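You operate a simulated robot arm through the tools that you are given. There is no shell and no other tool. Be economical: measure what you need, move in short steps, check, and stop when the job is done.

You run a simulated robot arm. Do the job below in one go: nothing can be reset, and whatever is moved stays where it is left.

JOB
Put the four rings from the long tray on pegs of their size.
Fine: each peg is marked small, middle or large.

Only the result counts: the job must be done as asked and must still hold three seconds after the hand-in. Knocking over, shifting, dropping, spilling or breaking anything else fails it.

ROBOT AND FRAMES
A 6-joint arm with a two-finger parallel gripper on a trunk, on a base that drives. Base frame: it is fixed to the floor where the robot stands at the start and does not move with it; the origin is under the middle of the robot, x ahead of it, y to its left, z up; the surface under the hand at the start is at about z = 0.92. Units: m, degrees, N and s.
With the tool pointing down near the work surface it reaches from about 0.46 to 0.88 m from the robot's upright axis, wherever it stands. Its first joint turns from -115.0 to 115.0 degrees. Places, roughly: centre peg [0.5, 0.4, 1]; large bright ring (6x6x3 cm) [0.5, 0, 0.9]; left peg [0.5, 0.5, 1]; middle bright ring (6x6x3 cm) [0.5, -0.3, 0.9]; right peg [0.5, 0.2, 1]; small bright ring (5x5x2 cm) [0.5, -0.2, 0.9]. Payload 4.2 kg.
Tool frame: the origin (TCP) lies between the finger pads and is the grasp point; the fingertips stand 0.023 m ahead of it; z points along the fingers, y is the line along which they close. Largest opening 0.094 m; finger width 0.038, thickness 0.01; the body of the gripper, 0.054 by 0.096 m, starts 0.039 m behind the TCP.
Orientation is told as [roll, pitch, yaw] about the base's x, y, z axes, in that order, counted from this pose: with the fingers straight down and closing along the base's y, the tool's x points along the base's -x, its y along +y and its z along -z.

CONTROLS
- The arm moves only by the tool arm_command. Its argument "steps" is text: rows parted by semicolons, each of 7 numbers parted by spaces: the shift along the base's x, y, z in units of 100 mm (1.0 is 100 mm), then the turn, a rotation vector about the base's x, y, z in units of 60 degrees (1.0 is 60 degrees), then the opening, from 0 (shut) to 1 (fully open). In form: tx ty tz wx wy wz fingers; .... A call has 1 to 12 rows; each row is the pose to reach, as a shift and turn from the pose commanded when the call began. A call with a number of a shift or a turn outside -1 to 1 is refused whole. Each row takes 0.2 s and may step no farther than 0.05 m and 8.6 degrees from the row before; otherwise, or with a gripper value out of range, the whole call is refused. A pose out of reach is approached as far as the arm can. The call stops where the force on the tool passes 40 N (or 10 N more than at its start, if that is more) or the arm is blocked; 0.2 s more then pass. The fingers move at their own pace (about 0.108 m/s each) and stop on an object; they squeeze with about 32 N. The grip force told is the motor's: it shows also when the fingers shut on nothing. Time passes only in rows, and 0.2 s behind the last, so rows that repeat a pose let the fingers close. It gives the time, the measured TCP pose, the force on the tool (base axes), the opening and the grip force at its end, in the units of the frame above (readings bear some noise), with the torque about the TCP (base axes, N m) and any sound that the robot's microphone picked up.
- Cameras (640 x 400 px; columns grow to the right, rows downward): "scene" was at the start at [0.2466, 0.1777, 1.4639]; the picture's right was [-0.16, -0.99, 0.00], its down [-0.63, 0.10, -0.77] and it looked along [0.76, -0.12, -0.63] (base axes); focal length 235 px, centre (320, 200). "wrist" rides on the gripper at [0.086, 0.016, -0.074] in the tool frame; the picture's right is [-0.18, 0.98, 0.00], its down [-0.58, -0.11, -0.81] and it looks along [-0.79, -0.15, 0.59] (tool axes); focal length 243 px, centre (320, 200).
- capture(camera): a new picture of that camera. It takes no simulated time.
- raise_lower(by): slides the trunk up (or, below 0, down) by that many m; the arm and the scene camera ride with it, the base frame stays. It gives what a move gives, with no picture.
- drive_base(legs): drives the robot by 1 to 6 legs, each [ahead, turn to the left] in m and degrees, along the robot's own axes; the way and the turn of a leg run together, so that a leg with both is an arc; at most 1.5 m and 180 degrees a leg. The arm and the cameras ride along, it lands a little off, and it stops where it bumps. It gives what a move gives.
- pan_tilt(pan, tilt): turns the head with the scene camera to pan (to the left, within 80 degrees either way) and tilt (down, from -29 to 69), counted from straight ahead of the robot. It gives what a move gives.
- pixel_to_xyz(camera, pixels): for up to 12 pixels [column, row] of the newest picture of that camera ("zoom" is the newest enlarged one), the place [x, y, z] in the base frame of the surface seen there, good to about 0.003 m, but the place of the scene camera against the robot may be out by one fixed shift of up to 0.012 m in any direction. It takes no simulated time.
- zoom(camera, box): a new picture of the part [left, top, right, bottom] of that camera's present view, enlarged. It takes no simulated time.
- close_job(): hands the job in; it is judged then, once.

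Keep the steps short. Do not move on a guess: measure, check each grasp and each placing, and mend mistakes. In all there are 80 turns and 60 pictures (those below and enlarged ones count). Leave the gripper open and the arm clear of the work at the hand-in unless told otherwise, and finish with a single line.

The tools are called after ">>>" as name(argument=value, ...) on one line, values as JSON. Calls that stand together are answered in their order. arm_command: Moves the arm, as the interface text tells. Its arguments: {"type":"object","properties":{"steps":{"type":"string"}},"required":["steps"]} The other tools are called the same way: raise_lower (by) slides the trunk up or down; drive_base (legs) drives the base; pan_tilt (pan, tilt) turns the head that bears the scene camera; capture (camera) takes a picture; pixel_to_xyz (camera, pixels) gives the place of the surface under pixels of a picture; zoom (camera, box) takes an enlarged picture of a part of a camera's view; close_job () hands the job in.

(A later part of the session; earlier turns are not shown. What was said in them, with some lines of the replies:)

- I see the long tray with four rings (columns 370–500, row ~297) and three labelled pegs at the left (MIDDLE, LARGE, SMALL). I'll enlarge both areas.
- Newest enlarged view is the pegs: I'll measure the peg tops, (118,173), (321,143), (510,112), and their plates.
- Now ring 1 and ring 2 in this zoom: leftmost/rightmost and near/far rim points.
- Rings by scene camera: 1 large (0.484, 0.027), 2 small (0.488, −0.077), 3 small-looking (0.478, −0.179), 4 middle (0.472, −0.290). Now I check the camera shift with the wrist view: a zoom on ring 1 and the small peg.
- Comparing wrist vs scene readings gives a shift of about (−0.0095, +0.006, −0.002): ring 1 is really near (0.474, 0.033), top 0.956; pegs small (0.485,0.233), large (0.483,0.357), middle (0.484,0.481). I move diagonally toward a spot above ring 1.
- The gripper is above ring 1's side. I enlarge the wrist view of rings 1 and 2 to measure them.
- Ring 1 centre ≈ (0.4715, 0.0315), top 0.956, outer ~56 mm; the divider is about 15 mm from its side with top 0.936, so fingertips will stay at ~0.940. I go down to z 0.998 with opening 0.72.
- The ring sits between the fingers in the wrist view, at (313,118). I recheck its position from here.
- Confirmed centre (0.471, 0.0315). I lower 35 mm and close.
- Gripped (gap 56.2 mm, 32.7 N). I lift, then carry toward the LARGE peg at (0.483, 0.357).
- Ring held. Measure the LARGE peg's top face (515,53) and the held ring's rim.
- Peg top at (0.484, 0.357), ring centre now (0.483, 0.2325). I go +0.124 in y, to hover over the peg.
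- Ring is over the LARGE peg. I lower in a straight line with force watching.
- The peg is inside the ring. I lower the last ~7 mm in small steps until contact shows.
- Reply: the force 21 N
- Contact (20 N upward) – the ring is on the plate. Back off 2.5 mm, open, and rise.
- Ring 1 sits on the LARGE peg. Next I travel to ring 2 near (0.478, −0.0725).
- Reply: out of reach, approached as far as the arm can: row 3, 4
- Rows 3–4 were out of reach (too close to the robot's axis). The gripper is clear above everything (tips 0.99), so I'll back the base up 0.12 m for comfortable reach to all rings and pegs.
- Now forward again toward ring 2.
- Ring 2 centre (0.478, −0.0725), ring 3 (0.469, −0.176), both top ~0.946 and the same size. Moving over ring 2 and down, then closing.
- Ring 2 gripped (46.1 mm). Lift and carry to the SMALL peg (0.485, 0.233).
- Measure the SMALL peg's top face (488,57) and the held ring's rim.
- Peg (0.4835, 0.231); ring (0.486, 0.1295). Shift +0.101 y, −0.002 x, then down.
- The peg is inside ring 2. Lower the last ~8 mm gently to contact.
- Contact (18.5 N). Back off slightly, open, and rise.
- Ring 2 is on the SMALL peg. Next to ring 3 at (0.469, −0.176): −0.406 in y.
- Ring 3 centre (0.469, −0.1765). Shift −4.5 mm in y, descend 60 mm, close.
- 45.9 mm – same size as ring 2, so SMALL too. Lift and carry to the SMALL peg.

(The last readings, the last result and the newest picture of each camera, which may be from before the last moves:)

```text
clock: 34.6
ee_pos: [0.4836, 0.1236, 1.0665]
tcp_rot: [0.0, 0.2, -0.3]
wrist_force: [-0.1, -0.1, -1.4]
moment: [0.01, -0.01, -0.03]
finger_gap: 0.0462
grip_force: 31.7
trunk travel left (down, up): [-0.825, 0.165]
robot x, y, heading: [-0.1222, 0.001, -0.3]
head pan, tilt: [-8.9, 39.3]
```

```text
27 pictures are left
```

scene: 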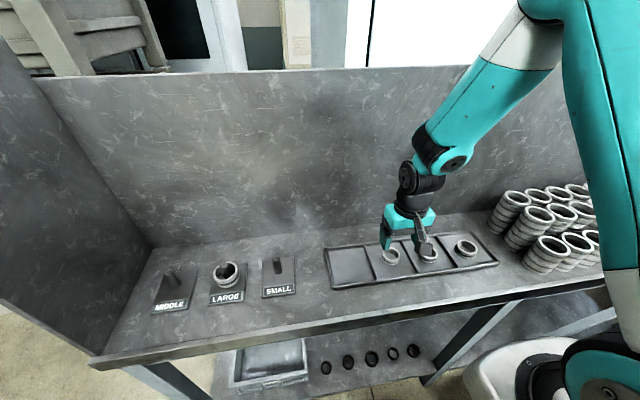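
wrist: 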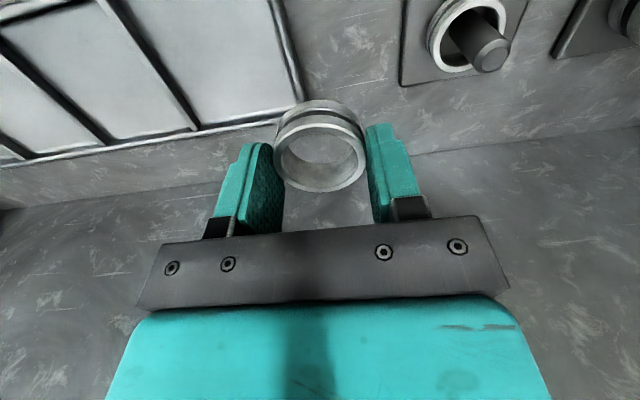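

>>> pixel_to_xyz(camera="wrist", pixels=[[491, 54], [484, 58], [500, 50], [277, 157], [364, 160], [321, 129], [321, 188]])

```text
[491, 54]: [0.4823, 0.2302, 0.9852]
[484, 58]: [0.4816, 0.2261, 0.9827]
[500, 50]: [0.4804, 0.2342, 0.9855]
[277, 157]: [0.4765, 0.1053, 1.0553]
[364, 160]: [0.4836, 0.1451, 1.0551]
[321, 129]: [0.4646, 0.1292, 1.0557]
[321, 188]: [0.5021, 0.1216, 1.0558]
```

Ring (0.482, 0.1255), peg (0.482, 0.2305): shift +0.105 y, then lower to just above the first small ring (expected seat at TCP ≈ 0.981).

>>> arm_command(steps="0 0.35 0 0 0 0 0.35; 0 0.7 0 0 0 0 0.35; 0 1 0 0 0 0 0.35; 0 1 0 0 0 0 0.35")

>>> arm_command(steps="0 0.05 -0.3 0 0 0 0.35; 0 0.05 -0.55 0 0 0 0.35; 0 0.05 -0.7 0 0 0 0.35; 0 0.05 -0.77 0 0 0 0.35")

>>> capture(camera="wrist")

```text
clock: 35.6
ee_pos: [0.4849, 0.2258, 1.0675]
tcp_rot: [0.1, 0.3, -0.3]
wrist_force: [-1.2, -0.5, -1.7]
moment: [-0.02, -0.02, 0.01]
finger_gap: 0.0458
grip_force: 32.0
trunk travel left (down, up): [-0.825, 0.165]
robot x, y, heading: [-0.1226, -0.0033, -0.0]
head pan, tilt: [-8.9, 39.3]
```

```text
clock: 36.6
ee_pos: [0.4832, 0.2291, 0.9904]
tcp_rot: [0.0, 0.2, -0.2]
wrist_force: [-0.2, -0.2, -0.6]
moment: [0.01, -0.01, -0.02]
finger_gap: 0.046
grip_force: 31.8
trunk travel left (down, up): [-0.825, 0.165]
robot x, y, heading: [-0.1212, 0.0048, -0.1]
head pan, tilt: [-8.9, 39.3]
```

```text
26 pictures are left
```

wrist: 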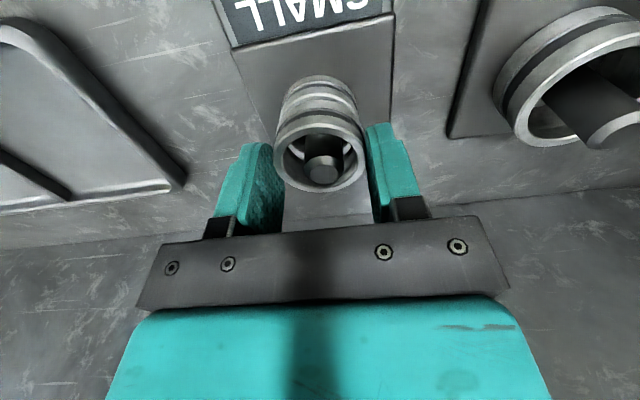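

The peg is inside ring 3, above ring 2. Lower gently.

>>> arm_command(steps="0 0 -0.03 0 0 0 0.35; 0 0 -0.06 0 0 0 0.35; 0 0 -0.075 0 0 0 0.35; 0 0 -0.085 0 0 0 0.35")

```text
clock: 37.6
ee_pos: [0.4839, 0.2289, 0.9819]
tcp_rot: [0.1, 0.2, -0.2]
wrist_force: [0.2, 1.1, -0.2]
moment: [0.0, -0.03, 0.01]
finger_gap: 0.0463
grip_force: 32.2
trunk travel left (down, up): [-0.825, 0.165]
robot x, y, heading: [-0.1259, -0.0007, -0.1]
head pan, tilt: [-8.9, 39.3]
```

>>> arm_command(steps="0 0 -0.01 0 0 0 0.35; 0 0 -0.02 0 0 0 0.35; 0 0 -0.03 0 0 0 0.35")

```text
clock: 38.5
ee_pos: [0.484, 0.2293, 0.9823]
tcp_rot: [0.1, 0.1, -0.2]
wrist_force: [-5.0, -5.5, 20.3]
moment: [-0.21, 0.38, 0.1]
finger_gap: 0.0459
grip_force: 31.8
trunk travel left (down, up): [-0.825, 0.165]
robot x, y, heading: [-0.1227, -0.0003, -0.0]
head pan, tilt: [-8.9, 39.3]
```

Contact (20 N). Back off 2 mm, open, rise, and check.

>>> arm_command(steps="0 0 0.018 0 0 0 0.35; 0 0 0.018 0 0 0 0.7; 0 0 0.018 0 0 0 0.7; 0 0 0.4 0 0 0 0.7; 0 0 0.8 0 0 0 0.7")

>>> zoom(camera="scene", box=[130, 220, 322, 340])

```text
clock: 39.6
ee_pos: [0.4841, 0.2298, 1.0599]
tcp_rot: [0.0, 0.2, -0.1]
wrist_force: [0.0, 0.3, -0.1]
moment: [0.0, 0.03, 0.04]
finger_gap: 0.0656
grip_force: 0.1
trunk travel left (down, up): [-0.825, 0.165]
robot x, y, heading: [-0.1223, -0.0011, -0.2]
head pan, tilt: [-8.9, 39.3]
```

```text
3.33 times, centred on (226, 280) of scene
```

zoom: 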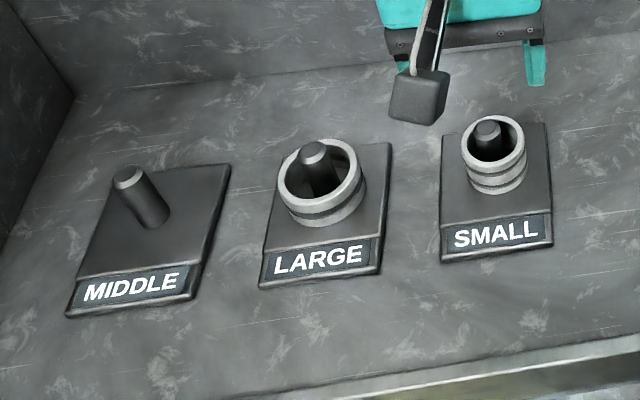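

Both small rings are stacked properly. Now travel toward ring 4 (0.466, −0.2885), and look at the clearance to the ring stacks.

>>> arm_command(steps="0 -0.35 0 0 0 0 0.7; 0 -0.7 0 0 0 0 0.7; 0 -1 0 0 0 0 0.7")

>>> arm_command(steps="0 -0.35 0 0 0 0 0.7; 0 -0.7 0 0 0 0 0.7; 0 -1 0 0 0 0 0.7")

>>> arm_command(steps="0 -0.35 0 0 0 0 0.7; 0 -0.7 0 0 0 0 0.7; 0 -1 0 0 0 0 0.7")

>>> arm_command(steps="-0.05 -0.35 0 0 0 0 0.7; -0.1 -0.7 0 0 0 0 0.7; -0.18 -1 0 0 0 0 0.7; -0.18 -1 0 0 0 0 0.7")

>>> capture(camera="wrist")

>>> capture(camera="scene")

```text
clock: 40.5
ee_pos: [0.4872, 0.13, 1.0603]
tcp_rot: [0.0, 0.3, -0.3]
wrist_force: [1.2, 1.0, 0.2]
moment: [-0.05, -0.02, 0.02]
finger_gap: 0.0659
grip_force: 0.1
trunk travel left (down, up): [-0.825, 0.165]
robot x, y, heading: [-0.1208, -0.0003, -0.3]
head pan, tilt: [-8.9, 39.3]
```

```text
clock: 41.2
ee_pos: [0.4874, 0.0285, 1.059]
tcp_rot: [0.0, 0.3, -0.2]
wrist_force: [0.1, 1.1, -0.4]
moment: [-0.02, -0.02, 0.02]
finger_gap: 0.0657
grip_force: 0.0
trunk travel left (down, up): [-0.825, 0.165]
robot x, y, heading: [-0.1255, -0.0008, -0.1]
head pan, tilt: [-8.9, 39.3]
```

```text
clock: 42.0
ee_pos: [0.4843, -0.0714, 1.0608]
tcp_rot: [0.0, 0.2, -0.2]
wrist_force: [0.0, 0.4, 0.4]
moment: [-0.02, -0.01, 0.0]
finger_gap: 0.0656
grip_force: 0.1
trunk travel left (down, up): [-0.825, 0.165]
robot x, y, heading: [-0.1233, 0.0005, -0.2]
head pan, tilt: [-8.9, 39.3]
```

```text
clock: 43.0
ee_pos: [0.466, -0.1707, 1.0578]
tcp_rot: [0.0, 0.3, -0.3]
wrist_force: [0.0, -1.8, 0.5]
moment: [-0.01, -0.03, 0.03]
finger_gap: 0.0658
grip_force: 0.1
trunk travel left (down, up): [-0.825, 0.165]
robot x, y, heading: [-0.1233, 0.0001, -0.3]
head pan, tilt: [-8.9, 39.3]
```

```text
24 pictures are left
```

wrist: 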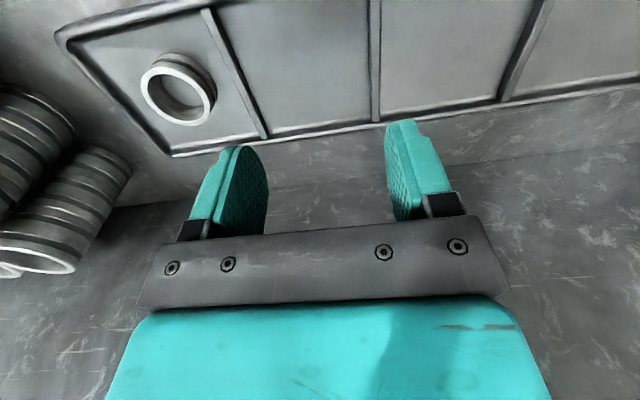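

```text
23 pictures are left
```

scene: 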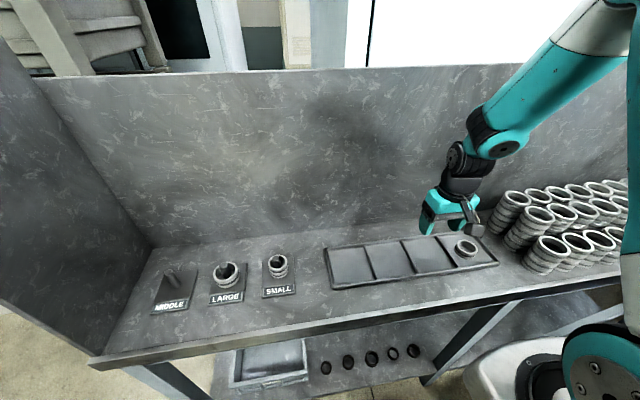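

>>> pixel_to_xyz(camera="scene", pixels=[[507, 197], [517, 192], [527, 212], [540, 242], [526, 262], [505, 225], [574, 236]])

>>> pixel_to_xyz(camera="wrist", pixels=[[144, 91], [206, 103], [170, 66], [185, 120], [70, 120], [128, 170], [72, 265], [236, 90]])

```text
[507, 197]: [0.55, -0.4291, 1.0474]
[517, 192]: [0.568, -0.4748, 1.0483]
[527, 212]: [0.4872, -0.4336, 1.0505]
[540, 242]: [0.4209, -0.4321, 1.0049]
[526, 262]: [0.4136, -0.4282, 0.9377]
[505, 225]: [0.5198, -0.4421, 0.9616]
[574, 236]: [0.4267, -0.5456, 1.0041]
```

```text
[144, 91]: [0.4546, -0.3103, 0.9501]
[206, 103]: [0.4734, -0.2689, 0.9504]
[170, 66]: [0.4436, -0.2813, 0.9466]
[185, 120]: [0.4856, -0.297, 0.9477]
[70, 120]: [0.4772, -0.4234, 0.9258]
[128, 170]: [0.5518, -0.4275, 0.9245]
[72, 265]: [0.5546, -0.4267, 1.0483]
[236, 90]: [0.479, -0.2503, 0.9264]
```

Stacks begin at y ≈ −0.42, well clear. Ring 4 centre (0.465, −0.289), top 0.949. Go over and partly down.

>>> arm_command(steps="0 -0.35 0 0 0 0 0.7; 0 -0.7 0 0 0 0 0.7; 0 -1 -0.1 0 0 0 0.7")

>>> arm_command(steps="-0.01 -0.19 -0.1 0 0 0 0.7; -0.01 -0.19 -0.3 0 0 0 0.7; -0.01 -0.19 -0.3 0 0 0 0.7")

>>> capture(camera="wrist")

```text
clock: 43.9
ee_pos: [0.4644, -0.2718, 1.0499]
tcp_rot: [0.0, 0.3, -0.2]
wrist_force: [-0.1, 0.6, -0.3]
moment: [-0.05, 0.01, -0.05]
finger_gap: 0.066
grip_force: 0.0
trunk travel left (down, up): [-0.825, 0.165]
robot x, y, heading: [-0.1218, 0.0021, -0.2]
head pan, tilt: [-8.9, 39.3]
```

```text
clock: 44.6
ee_pos: [0.4647, -0.2906, 1.0189]
tcp_rot: [0.1, 0.3, -0.2]
wrist_force: [0.2, 0.4, 0.2]
moment: [-0.01, 0.03, 0.01]
finger_gap: 0.0658
grip_force: 0.1
trunk travel left (down, up): [-0.825, 0.165]
robot x, y, heading: [-0.1218, 0.0032, -0.4]
head pan, tilt: [-8.9, 39.3]
```

```text
22 pictures are left
```

wrist: 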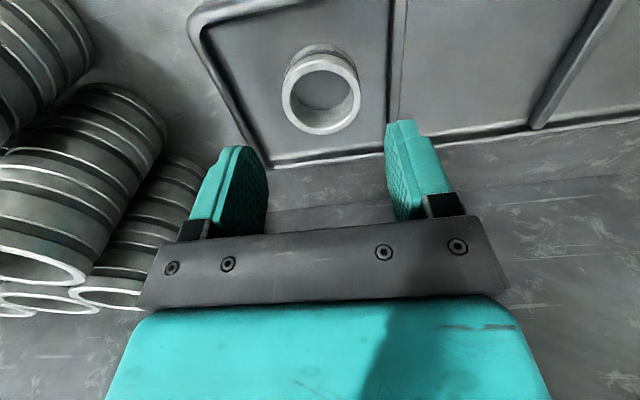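

>>> pixel_to_xyz(camera="wrist", pixels=[[286, 94], [357, 94], [321, 58], [321, 130], [392, 100], [240, 130]])

```text
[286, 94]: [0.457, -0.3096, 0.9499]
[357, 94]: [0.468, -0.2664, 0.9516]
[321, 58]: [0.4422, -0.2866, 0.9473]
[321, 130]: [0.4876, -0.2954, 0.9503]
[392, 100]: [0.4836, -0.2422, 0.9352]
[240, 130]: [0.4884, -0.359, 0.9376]
```

Centre (0.4645, −0.29), aligned. Narrow the opening to 0.65 (divider is near), descend 60 mm, close.

>>> arm_command(steps="0 0 0 0 0 0 0.65; 0 0 -0.25 0 0 0 0.65; 0 0 -0.5 0 0 0 0.65; 0 0 -0.6 0 0 0 0.65; 0 0 -0.6 0 0 0 0.35; 0 0 -0.6 0 0 0 0.35; 0 0 -0.6 0 0 0 0.35")

>>> capture(camera="wrist")

```text
clock: 46.2
ee_pos: [0.4648, -0.2882, 0.9583]
tcp_rot: [0.0, 0.2, -0.3]
wrist_force: [-1.2, -1.3, 7.7]
moment: [0.01, 0.19, 0.03]
finger_gap: 0.0508
grip_force: 31.9
trunk travel left (down, up): [-0.825, 0.165]
robot x, y, heading: [-0.1228, -0.0001, -0.3]
head pan, tilt: [-8.9, 39.3]
```

```text
21 pictures are left
```

wrist: 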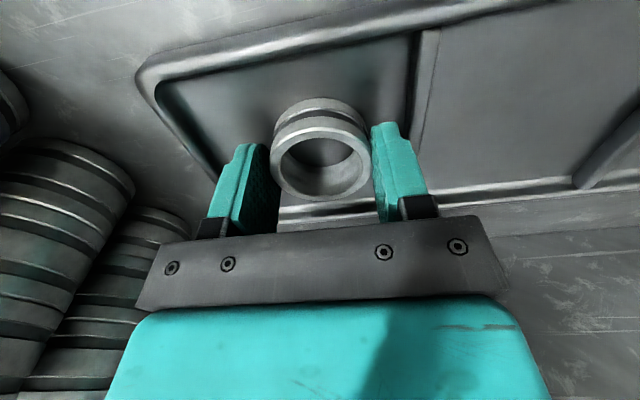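

50.8 mm – the middle size (46/51/56). Lift and carry to the MIDDLE peg at about (0.484, 0.481).

>>> arm_command(steps="0 0 0.3 0 0 0 0.35; 0 0 0.7 0 0 0 0.35; 0 0.3 1 0 0 0 0.35; 0.05 0.65 1 0 0 0 0.35; 0.1 1 1 0 0 0 0.35")

>>> arm_command(steps="0.05 0.35 0.15 0 0 0 0.35; 0.1 0.7 0.15 0 0 0 0.35; 0.1 1 0.15 0 0 0 0.35")

>>> arm_command(steps="0 0.35 0 0 0 0 0.35; 0 0.7 0 0 0 0 0.35; 0 1 0 0 0 0 0.35")

>>> arm_command(steps="0 0.35 0 0 0 0 0.35; 0 0.7 0 0 0 0 0.35; 0 1 0 0 0 0 0.35")

>>> arm_command(steps="0 0.35 0 0 0 0 0.35; 0 0.7 0 0 0 0 0.35; 0 1 0 0 0 0 0.35")

>>> arm_command(steps="0 0.35 0 0 0 0 0.35; 0 0.7 0 0 0 0 0.35; 0 1 0 0 0 0 0.35; 0 1 0 0 0 0 0.35")

>>> capture(camera="wrist")

```text
clock: 47.5
ee_pos: [0.4755, -0.1881, 1.0588]
tcp_rot: [0.0, 0.2, -0.4]
wrist_force: [-0.6, -0.9, -0.6]
moment: [0.05, 0.04, -0.01]
finger_gap: 0.0514
grip_force: 31.8
trunk travel left (down, up): [-0.825, 0.165]
robot x, y, heading: [-0.1251, 0.0016, -0.3]
head pan, tilt: [-8.9, 39.3]
```

```text
clock: 48.2
ee_pos: [0.4859, -0.0864, 1.0724]
tcp_rot: [0.0, 0.2, -0.3]
wrist_force: [0.9, -0.2, -1.2]
moment: [0.04, -0.01, -0.02]
finger_gap: 0.0512
grip_force: 31.8
trunk travel left (down, up): [-0.825, 0.165]
robot x, y, heading: [-0.1242, 0.0029, -0.1]
head pan, tilt: [-8.9, 39.3]
```

```text
clock: 49.0
ee_pos: [0.4859, 0.0102, 1.074]
tcp_rot: [-0.1, 0.2, -0.3]
wrist_force: [0.5, -0.3, -1.9]
moment: [0.01, 0.01, -0.04]
finger_gap: 0.0509
grip_force: 32.3
trunk travel left (down, up): [-0.825, 0.165]
robot x, y, heading: [-0.1235, 0.001, -0.3]
head pan, tilt: [-8.9, 39.3]
```

```text
clock: 49.9
ee_pos: [0.4846, 0.1099, 1.0761]
tcp_rot: [0.0, 0.3, -0.4]
wrist_force: [0.1, 0.2, -1.9]
moment: [-0.02, 0.0, 0.0]
finger_gap: 0.0512
grip_force: 31.8
trunk travel left (down, up): [-0.825, 0.165]
robot x, y, heading: [-0.1217, 0.0021, 0.1]
head pan, tilt: [-8.9, 39.3]
```

```text
clock: 50.6
ee_pos: [0.4859, 0.2119, 1.074]
tcp_rot: [0.0, 0.2, -0.3]
wrist_force: [0.6, 0.2, -1.2]
moment: [0.03, -0.04, -0.01]
finger_gap: 0.0514
grip_force: 32.0
trunk travel left (down, up): [-0.825, 0.165]
robot x, y, heading: [-0.1202, 0.0022, -0.2]
head pan, tilt: [-8.9, 39.3]
```

```text
clock: 51.6
ee_pos: [0.4862, 0.31, 1.0743]
tcp_rot: [0.0, 0.2, -0.2]
wrist_force: [0.3, -0.8, -1.0]
moment: [0.03, 0.0, -0.04]
finger_gap: 0.0514
grip_force: 31.9
trunk travel left (down, up): [-0.825, 0.165]
robot x, y, heading: [-0.1228, 0.0015, -0.2]
head pan, tilt: [-8.9, 39.3]
```

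```text
20 pictures are left
```

wrist: 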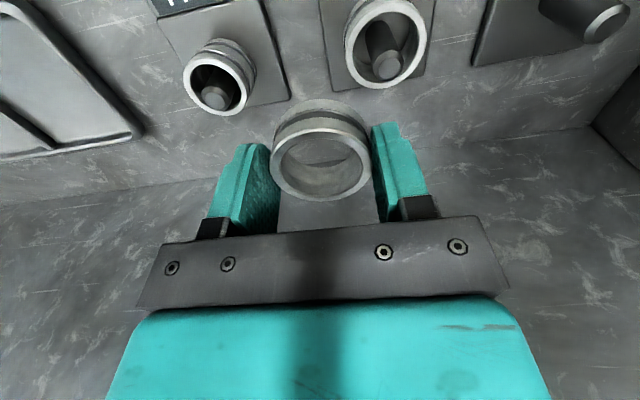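

Measure the MIDDLE peg's top face (606,25) and the held ring.

>>> pixel_to_xyz(camera="wrist", pixels=[[606, 25], [596, 31], [617, 20], [273, 162], [370, 162], [321, 130], [321, 197], [630, 130]])

>>> arm_command(steps="0 0.35 0 0 0 0 0.35; 0 0.7 0 0 0 0 0.35; 0 1 0 0 0 0 0.35; 0 1 0 0 0 0 0.35")

>>> capture(camera="wrist")

>>> capture(camera="scene")

```text
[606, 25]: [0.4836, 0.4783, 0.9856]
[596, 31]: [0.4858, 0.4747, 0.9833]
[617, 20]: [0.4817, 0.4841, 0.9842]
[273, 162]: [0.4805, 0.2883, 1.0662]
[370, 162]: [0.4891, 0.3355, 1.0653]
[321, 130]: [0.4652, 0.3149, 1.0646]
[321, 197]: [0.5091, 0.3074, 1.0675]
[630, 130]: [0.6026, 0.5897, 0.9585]
```

```text
clock: 52.6
ee_pos: [0.4872, 0.4099, 1.0751]
tcp_rot: [0.0, 0.1, -0.4]
wrist_force: [-0.2, -0.9, -1.7]
moment: [0.04, -0.03, -0.02]
finger_gap: 0.0515
grip_force: 31.6
trunk travel left (down, up): [-0.825, 0.165]
robot x, y, heading: [-0.1257, -0.0006, -0.1]
head pan, tilt: [-8.9, 39.3]
```

```text
19 pictures are left
```

wrist: 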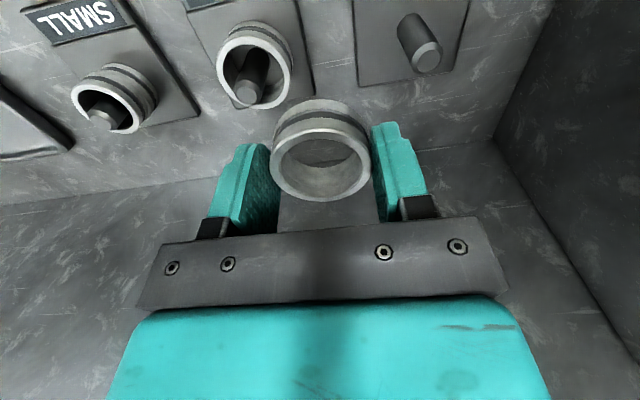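

```text
18 pictures are left
```

scene: 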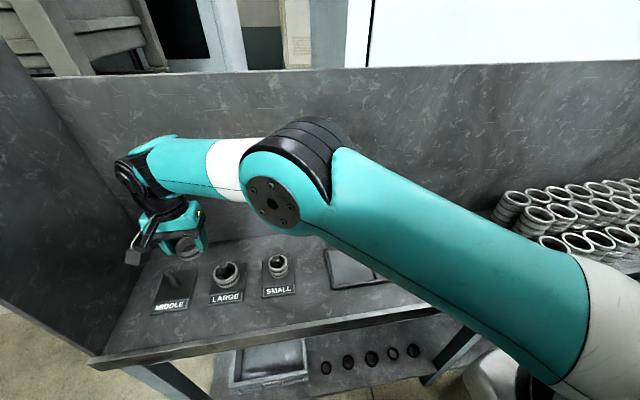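

Before the last 7 cm I check the clearance of the arm's wrist joint (118,175) to the left wall, and the peg/ring positions.

>>> pixel_to_xyz(camera="scene", pixels=[[118, 172], [128, 190], [150, 205], [145, 150], [130, 255], [80, 190], [100, 230], [140, 238]])

>>> pixel_to_xyz(camera="wrist", pixels=[[427, 56], [417, 61], [437, 50], [273, 162], [370, 162], [321, 130], [321, 197], [560, 170]])

```text
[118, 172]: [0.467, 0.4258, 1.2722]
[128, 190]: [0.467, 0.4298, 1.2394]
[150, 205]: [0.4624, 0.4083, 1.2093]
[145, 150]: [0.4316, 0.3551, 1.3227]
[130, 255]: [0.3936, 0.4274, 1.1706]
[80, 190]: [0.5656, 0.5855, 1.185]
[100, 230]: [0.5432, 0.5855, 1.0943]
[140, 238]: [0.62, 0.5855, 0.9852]
```

```text
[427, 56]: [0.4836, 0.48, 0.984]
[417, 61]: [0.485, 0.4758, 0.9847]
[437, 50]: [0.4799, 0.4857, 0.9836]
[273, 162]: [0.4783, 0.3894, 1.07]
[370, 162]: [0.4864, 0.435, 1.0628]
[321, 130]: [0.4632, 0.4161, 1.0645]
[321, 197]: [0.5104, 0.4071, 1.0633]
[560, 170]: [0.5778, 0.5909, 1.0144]
```

Wall at 0.59, clear by ≥6 cm. Ring (0.486, 0.412), peg (0.483, 0.4805): move, then lower.

>>> arm_command(steps="-0.01 0.35 0 0 0 0 0.35; -0.03 0.685 0 0 0 0 0.35; -0.03 0.685 0 0 0 0 0.35")

>>> arm_command(steps="0 0 -0.3 0 0 0 0.35; 0 0 -0.6 0 0 0 0.35; 0 0 -0.85 0 0 0 0.35; 0 0 -0.98 0 0 0 0.35")

>>> capture(camera="wrist")

```text
clock: 53.5
ee_pos: [0.4714, 0.4529, 1.0725]
tcp_rot: [0.0, 0.1, -0.2]
wrist_force: [1.0, -0.6, -1.2]
moment: [0.02, 0.0, 0.02]
finger_gap: 0.0512
grip_force: 31.5
out of reach, approached as far as the arm can: row 2, 3
trunk travel left (down, up): [-0.825, 0.165]
robot x, y, heading: [-0.1193, 0.0002, -0.3]
head pan, tilt: [-8.9, 39.3]
```

```text
clock: 54.2
ee_pos: [0.4739, 0.4562, 1.0077]
tcp_rot: [1.2, -0.6, -0.3]
wrist_force: [2.4, 3.6, 10.9]
moment: [0.34, -0.26, -0.04]
finger_gap: 0.0537
grip_force: 31.9
out of reach, approached as far as the arm can: row 3
trunk travel left (down, up): [-0.825, 0.165]
robot x, y, heading: [-0.1249, 0.0012, -0.2]
head pan, tilt: [-8.9, 39.3]
stopped in row 3: the force on the tool passed its limit at 77 N (the readings are from after the stop); the commanded pose is now the measured one
```

```text
17 pictures are left
```

wrist: 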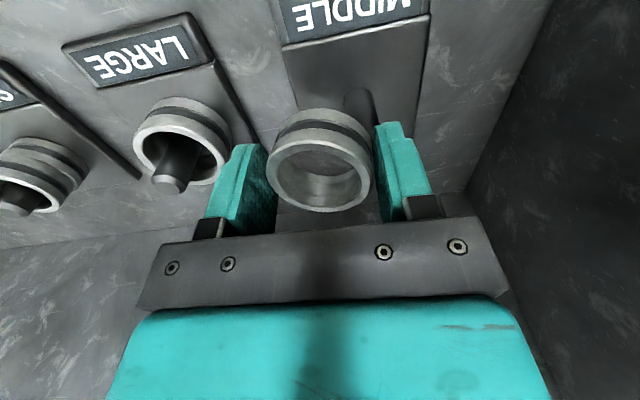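

The arm ran out of reach and the ring touched the peg's top. I lift straight up first and inspect.

>>> arm_command(steps="0 0 0.2 0 0 0 0.35; 0 0 0.45 0 0 0 0.35; 0 0 0.65 0 0 0 0.35")

>>> capture(camera="wrist")

>>> zoom(camera="scene", box=[110, 190, 318, 320])

```text
clock: 55.0
ee_pos: [0.472, 0.4549, 1.0694]
tcp_rot: [0.8, -0.3, -0.3]
wrist_force: [-0.2, 0.3, -1.4]
moment: [0.01, 0.0, 0.02]
finger_gap: 0.0535
grip_force: 31.9
trunk travel left (down, up): [-0.825, 0.165]
robot x, y, heading: [-0.1232, 0.0024, -0.3]
head pan, tilt: [-8.9, 39.3]
```

```text
16 pictures are left
```

wrist: 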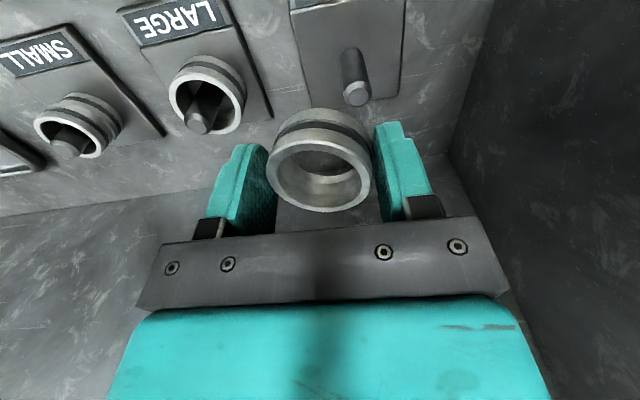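

```text
3.08 times, centred on (214, 255) of scene
```

zoom: 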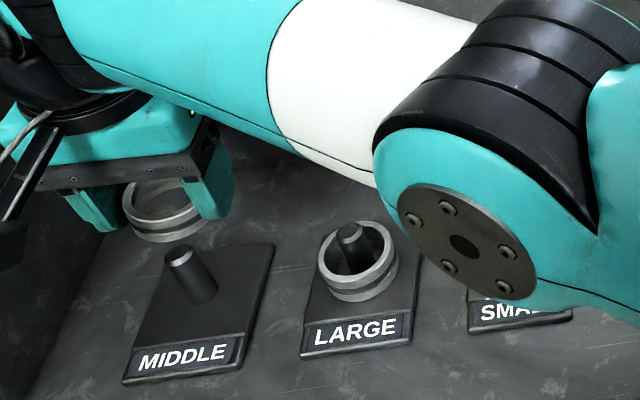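

Peg plate looks unmoved; the ring is still held. To gain reach I pull the hand 9 cm toward the robot, then drive the base forward 9 cm.

>>> arm_command(steps="-0.3 0 0.05 0 0 0 0.35; -0.6 0 0.05 0 0 0 0.35; -0.9 0 0.05 0 0 0 0.35; -0.9 0 0.05 0 0 0 0.35")

```text
clock: 56.0
ee_pos: [0.3834, 0.4543, 1.0762]
tcp_rot: [0.8, -0.3, -0.4]
wrist_force: [0.6, 0.4, -0.8]
moment: [0.0, 0.0, 0.02]
finger_gap: 0.0537
grip_force: 32.2
trunk travel left (down, up): [-0.825, 0.165]
robot x, y, heading: [-0.1227, -0.0031, -0.3]
head pan, tilt: [-8.9, 39.3]
```

>>> drive_base(legs=[[0.09, 0]])

>>> capture(camera="wrist")

>>> capture(camera="scene")

```text
clock: 57.2
ee_pos: [0.4735, 0.4549, 1.0749]
tcp_rot: [0.8, -0.4, -0.3]
wrist_force: [0.0, -0.4, -0.6]
moment: [0.02, -0.01, -0.02]
finger_gap: 0.0537
grip_force: 31.7
trunk travel left (down, up): [-0.825, 0.165]
robot x, y, heading: [-0.0308, 0.0015, -0.3]
head pan, tilt: [-8.9, 39.3]
```

```text
14 pictures are left
```

wrist: 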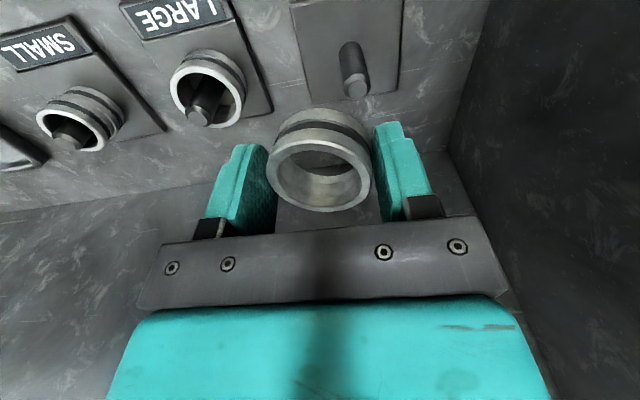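

```text
13 pictures are left
```

scene: 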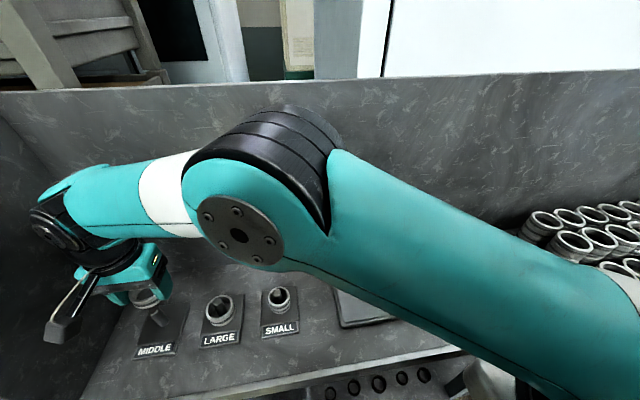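

>>> pixel_to_xyz(camera="wrist", pixels=[[356, 88], [345, 90], [367, 85], [356, 97], [269, 171], [370, 178], [320, 140], [320, 208]])

>>> pixel_to_xyz(camera="scene", pixels=[[238, 235], [265, 265], [320, 270], [450, 315], [40, 225], [60, 330], [20, 180], [145, 335]])

```text
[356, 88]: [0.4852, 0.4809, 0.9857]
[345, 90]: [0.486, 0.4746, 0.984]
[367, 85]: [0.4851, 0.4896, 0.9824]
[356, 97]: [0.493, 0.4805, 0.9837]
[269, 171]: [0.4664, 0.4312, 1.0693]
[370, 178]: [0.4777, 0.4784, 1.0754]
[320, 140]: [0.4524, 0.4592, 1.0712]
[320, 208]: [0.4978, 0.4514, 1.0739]
```

```text
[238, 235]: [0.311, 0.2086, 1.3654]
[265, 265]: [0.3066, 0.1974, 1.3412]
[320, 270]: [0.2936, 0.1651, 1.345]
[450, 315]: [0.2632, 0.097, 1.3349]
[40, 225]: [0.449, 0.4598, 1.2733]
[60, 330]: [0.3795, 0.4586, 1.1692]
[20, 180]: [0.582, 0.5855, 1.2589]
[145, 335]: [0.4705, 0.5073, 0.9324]
```

Peg (0.485, 0.481); ring centre (0.475, 0.455), tilted a few degrees and pushed ~7 mm up in the grip — still fine with the wide hole. I move +10 mm x, +26 mm y only, and verify.

>>> arm_command(steps="0.1 0.26 0 0 0 0 0.35; 0.1 0.26 0 0 0 0 0.35")

```text
clock: 57.8
ee_pos: [0.485, 0.4822, 1.0741]
tcp_rot: [0.8, -0.3, -0.1]
wrist_force: [-0.2, 0.5, -0.2]
moment: [0.01, 0.0, 0.01]
finger_gap: 0.0537
grip_force: 32.0
trunk travel left (down, up): [-0.825, 0.165]
robot x, y, heading: [-0.0327, 0.0018, -0.2]
head pan, tilt: [-8.9, 39.3]
```

Reached (0.485, 0.482). Lower 55 mm (ring bottom goes to ~0.99, just about the peg's top) and look.

>>> arm_command(steps="0 0 -0.3 0 0 0 0.35; 0 0 -0.5 0 0 0 0.35; 0 0 -0.65 0 0 0 0.35")

>>> capture(camera="wrist")

```text
clock: 58.6
ee_pos: [0.4845, 0.4823, 1.0102]
tcp_rot: [0.9, -0.4, -0.2]
wrist_force: [0.4, -0.7, -1.2]
moment: [0.01, -0.02, 0.03]
finger_gap: 0.0537
grip_force: 32.0
trunk travel left (down, up): [-0.825, 0.165]
robot x, y, heading: [-0.0287, -0.0007, -0.1]
head pan, tilt: [-8.9, 39.3]
```

```text
12 pictures are left
```

wrist: 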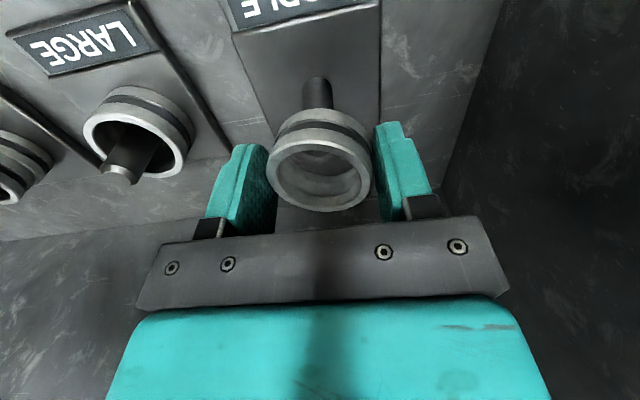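

Peg is centred under the ring. Continue down 42 mm in small steps.

>>> arm_command(steps="0 0 -0.1 0 0 0 0.35; 0 0 -0.2 0 0 0 0.35; 0 0 -0.3 0 0 0 0.35; 0 0 -0.4 0 0 0 0.35")

>>> capture(camera="wrist")

```text
clock: 59.6
ee_pos: [0.4849, 0.4811, 0.9714]
tcp_rot: [1.0, -0.5, -0.2]
wrist_force: [0.1, 1.2, -1.9]
moment: [-0.01, -0.01, 0.0]
finger_gap: 0.0533
grip_force: 31.7
trunk travel left (down, up): [-0.825, 0.165]
robot x, y, heading: [-0.0282, -0.0, -0.1]
head pan, tilt: [-8.9, 39.3]
```

```text
11 pictures are left
```

wrist: 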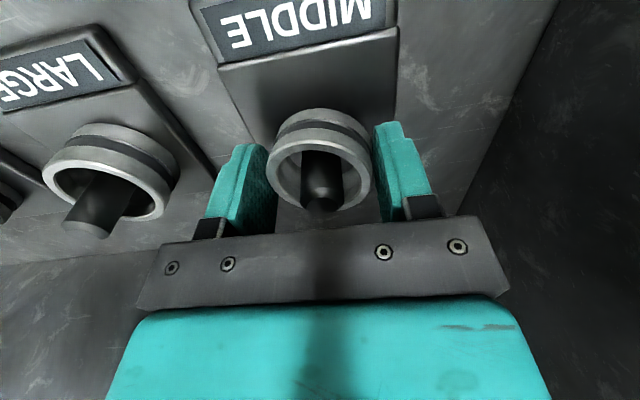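

Peg inside. Lower to contact in 2 mm steps.

>>> arm_command(steps="0 0 -0.025 0 0 0 0.35; 0 0 -0.05 0 0 0 0.35; 0 0 -0.07 0 0 0 0.35; 0 0 -0.09 0 0 0 0.35")

```text
clock: 60.6
ee_pos: [0.4848, 0.4803, 0.9623]
tcp_rot: [0.9, -0.4, -0.2]
wrist_force: [0.3, 0.2, -2.8]
moment: [-0.04, 0.03, -0.01]
finger_gap: 0.0517
grip_force: 27.8
trunk travel left (down, up): [-0.825, 0.165]
robot x, y, heading: [-0.0324, 0.0008, -0.1]
head pan, tilt: [-8.9, 39.3]
```

The gap went 53.3→51.7 mm: the ring is levelling as it touches. A few more mm.

>>> arm_command(steps="0 0 -0.015 0 0 0 0.35; 0 0 -0.03 0 0 0 0.35")

>>> capture(camera="wrist")

```text
clock: 61.2
ee_pos: [0.4844, 0.4816, 0.9602]
tcp_rot: [0.9, -0.4, -0.2]
wrist_force: [0.5, -0.6, 4.8]
moment: [-0.15, 0.09, 0.03]
finger_gap: 0.0511
grip_force: 32.2
trunk travel left (down, up): [-0.825, 0.165]
robot x, y, heading: [-0.0291, -0.0043, -0.0]
head pan, tilt: [-8.9, 39.3]
```

```text
10 pictures are left
```

wrist: 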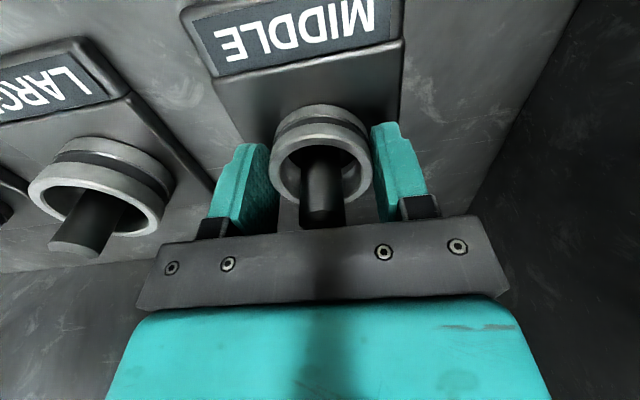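

The ring is level (51.1 mm) and touching the plate (about 5–7 N). Release and rise.

>>> arm_command(steps="0 0 0 0 0 0 0.7; 0 0 0 0 0 0 0.7; 0 0 0.35 0 0 0 0.7; 0 0 0.7 0 0 0 0.7; 0 0 1 0 0 0 0.7")

>>> capture(camera="wrist")

```text
clock: 62.4
ee_pos: [0.4831, 0.4797, 1.0591]
tcp_rot: [0.8, -0.2, -0.2]
wrist_force: [-1.0, 0.9, 0.2]
moment: [-0.03, 0.01, -0.04]
finger_gap: 0.0658
grip_force: 0.0
trunk travel left (down, up): [-0.825, 0.165]
robot x, y, heading: [-0.0299, -0.0002, -0.3]
head pan, tilt: [-8.9, 39.3]
```

```text
9 pictures are left
```

wrist: 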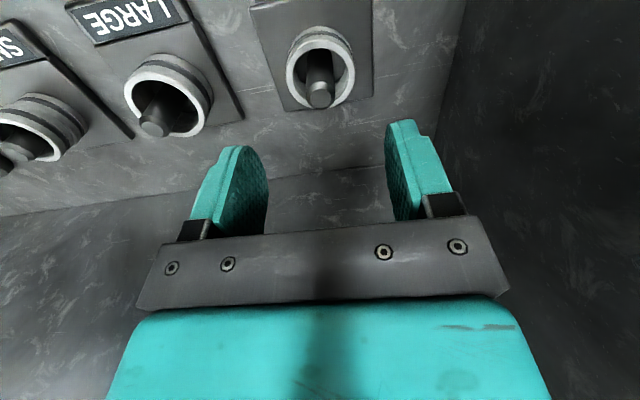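

Ring 4 is on the MIDDLE peg. I raise the arm clear, open fully, and take a last scene check.

>>> arm_command(steps="0 0 0.35 0 0 0 1; 0 -0.3 0.7 0 0 0 1; 0 -0.6 1 0 0 0 1; 0 -1 1 0 0 0 1")

>>> capture(camera="scene")

>>> zoom(camera="scene", box=[90, 240, 330, 390])

```text
clock: 63.4
ee_pos: [0.4875, 0.382, 1.1581]
tcp_rot: [0.8, -0.3, -0.3]
wrist_force: [0.2, 0.3, -0.9]
moment: [-0.03, -0.04, 0.0]
finger_gap: 0.0938
grip_force: 0.1
trunk travel left (down, up): [-0.825, 0.165]
robot x, y, heading: [-0.0325, 0.0006, -0.1]
head pan, tilt: [-8.9, 39.3]
```

```text
8 pictures are left
```

scene: 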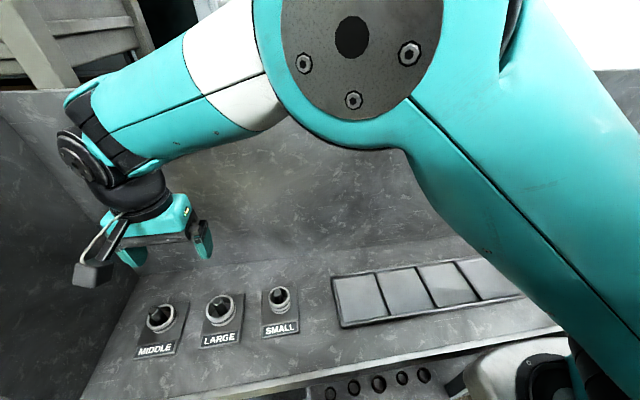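

```text
2.67 times, centred on (210, 315) of scene
```

zoom: 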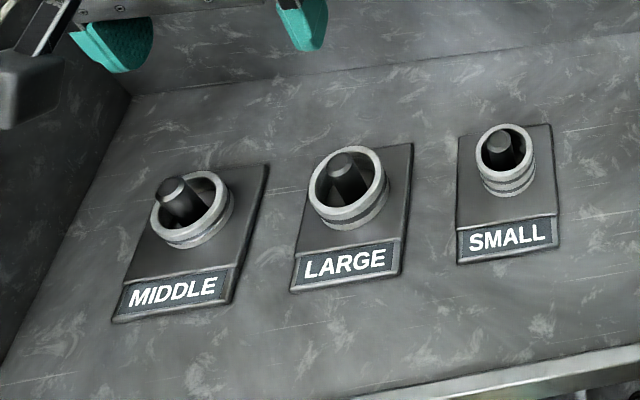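

All four rings sit flat on their pegs, the tray is empty, and the gripper is open and clear. Handing in.

>>> close_job()

```text
The job is handed in.
```

All four rings from the long tray are on pegs of their size: one on LARGE, one on MIDDLE and two stacked on SMALL; on the way the middle ring bumped its peg's top once (77 N), with no visible shift of the peg.
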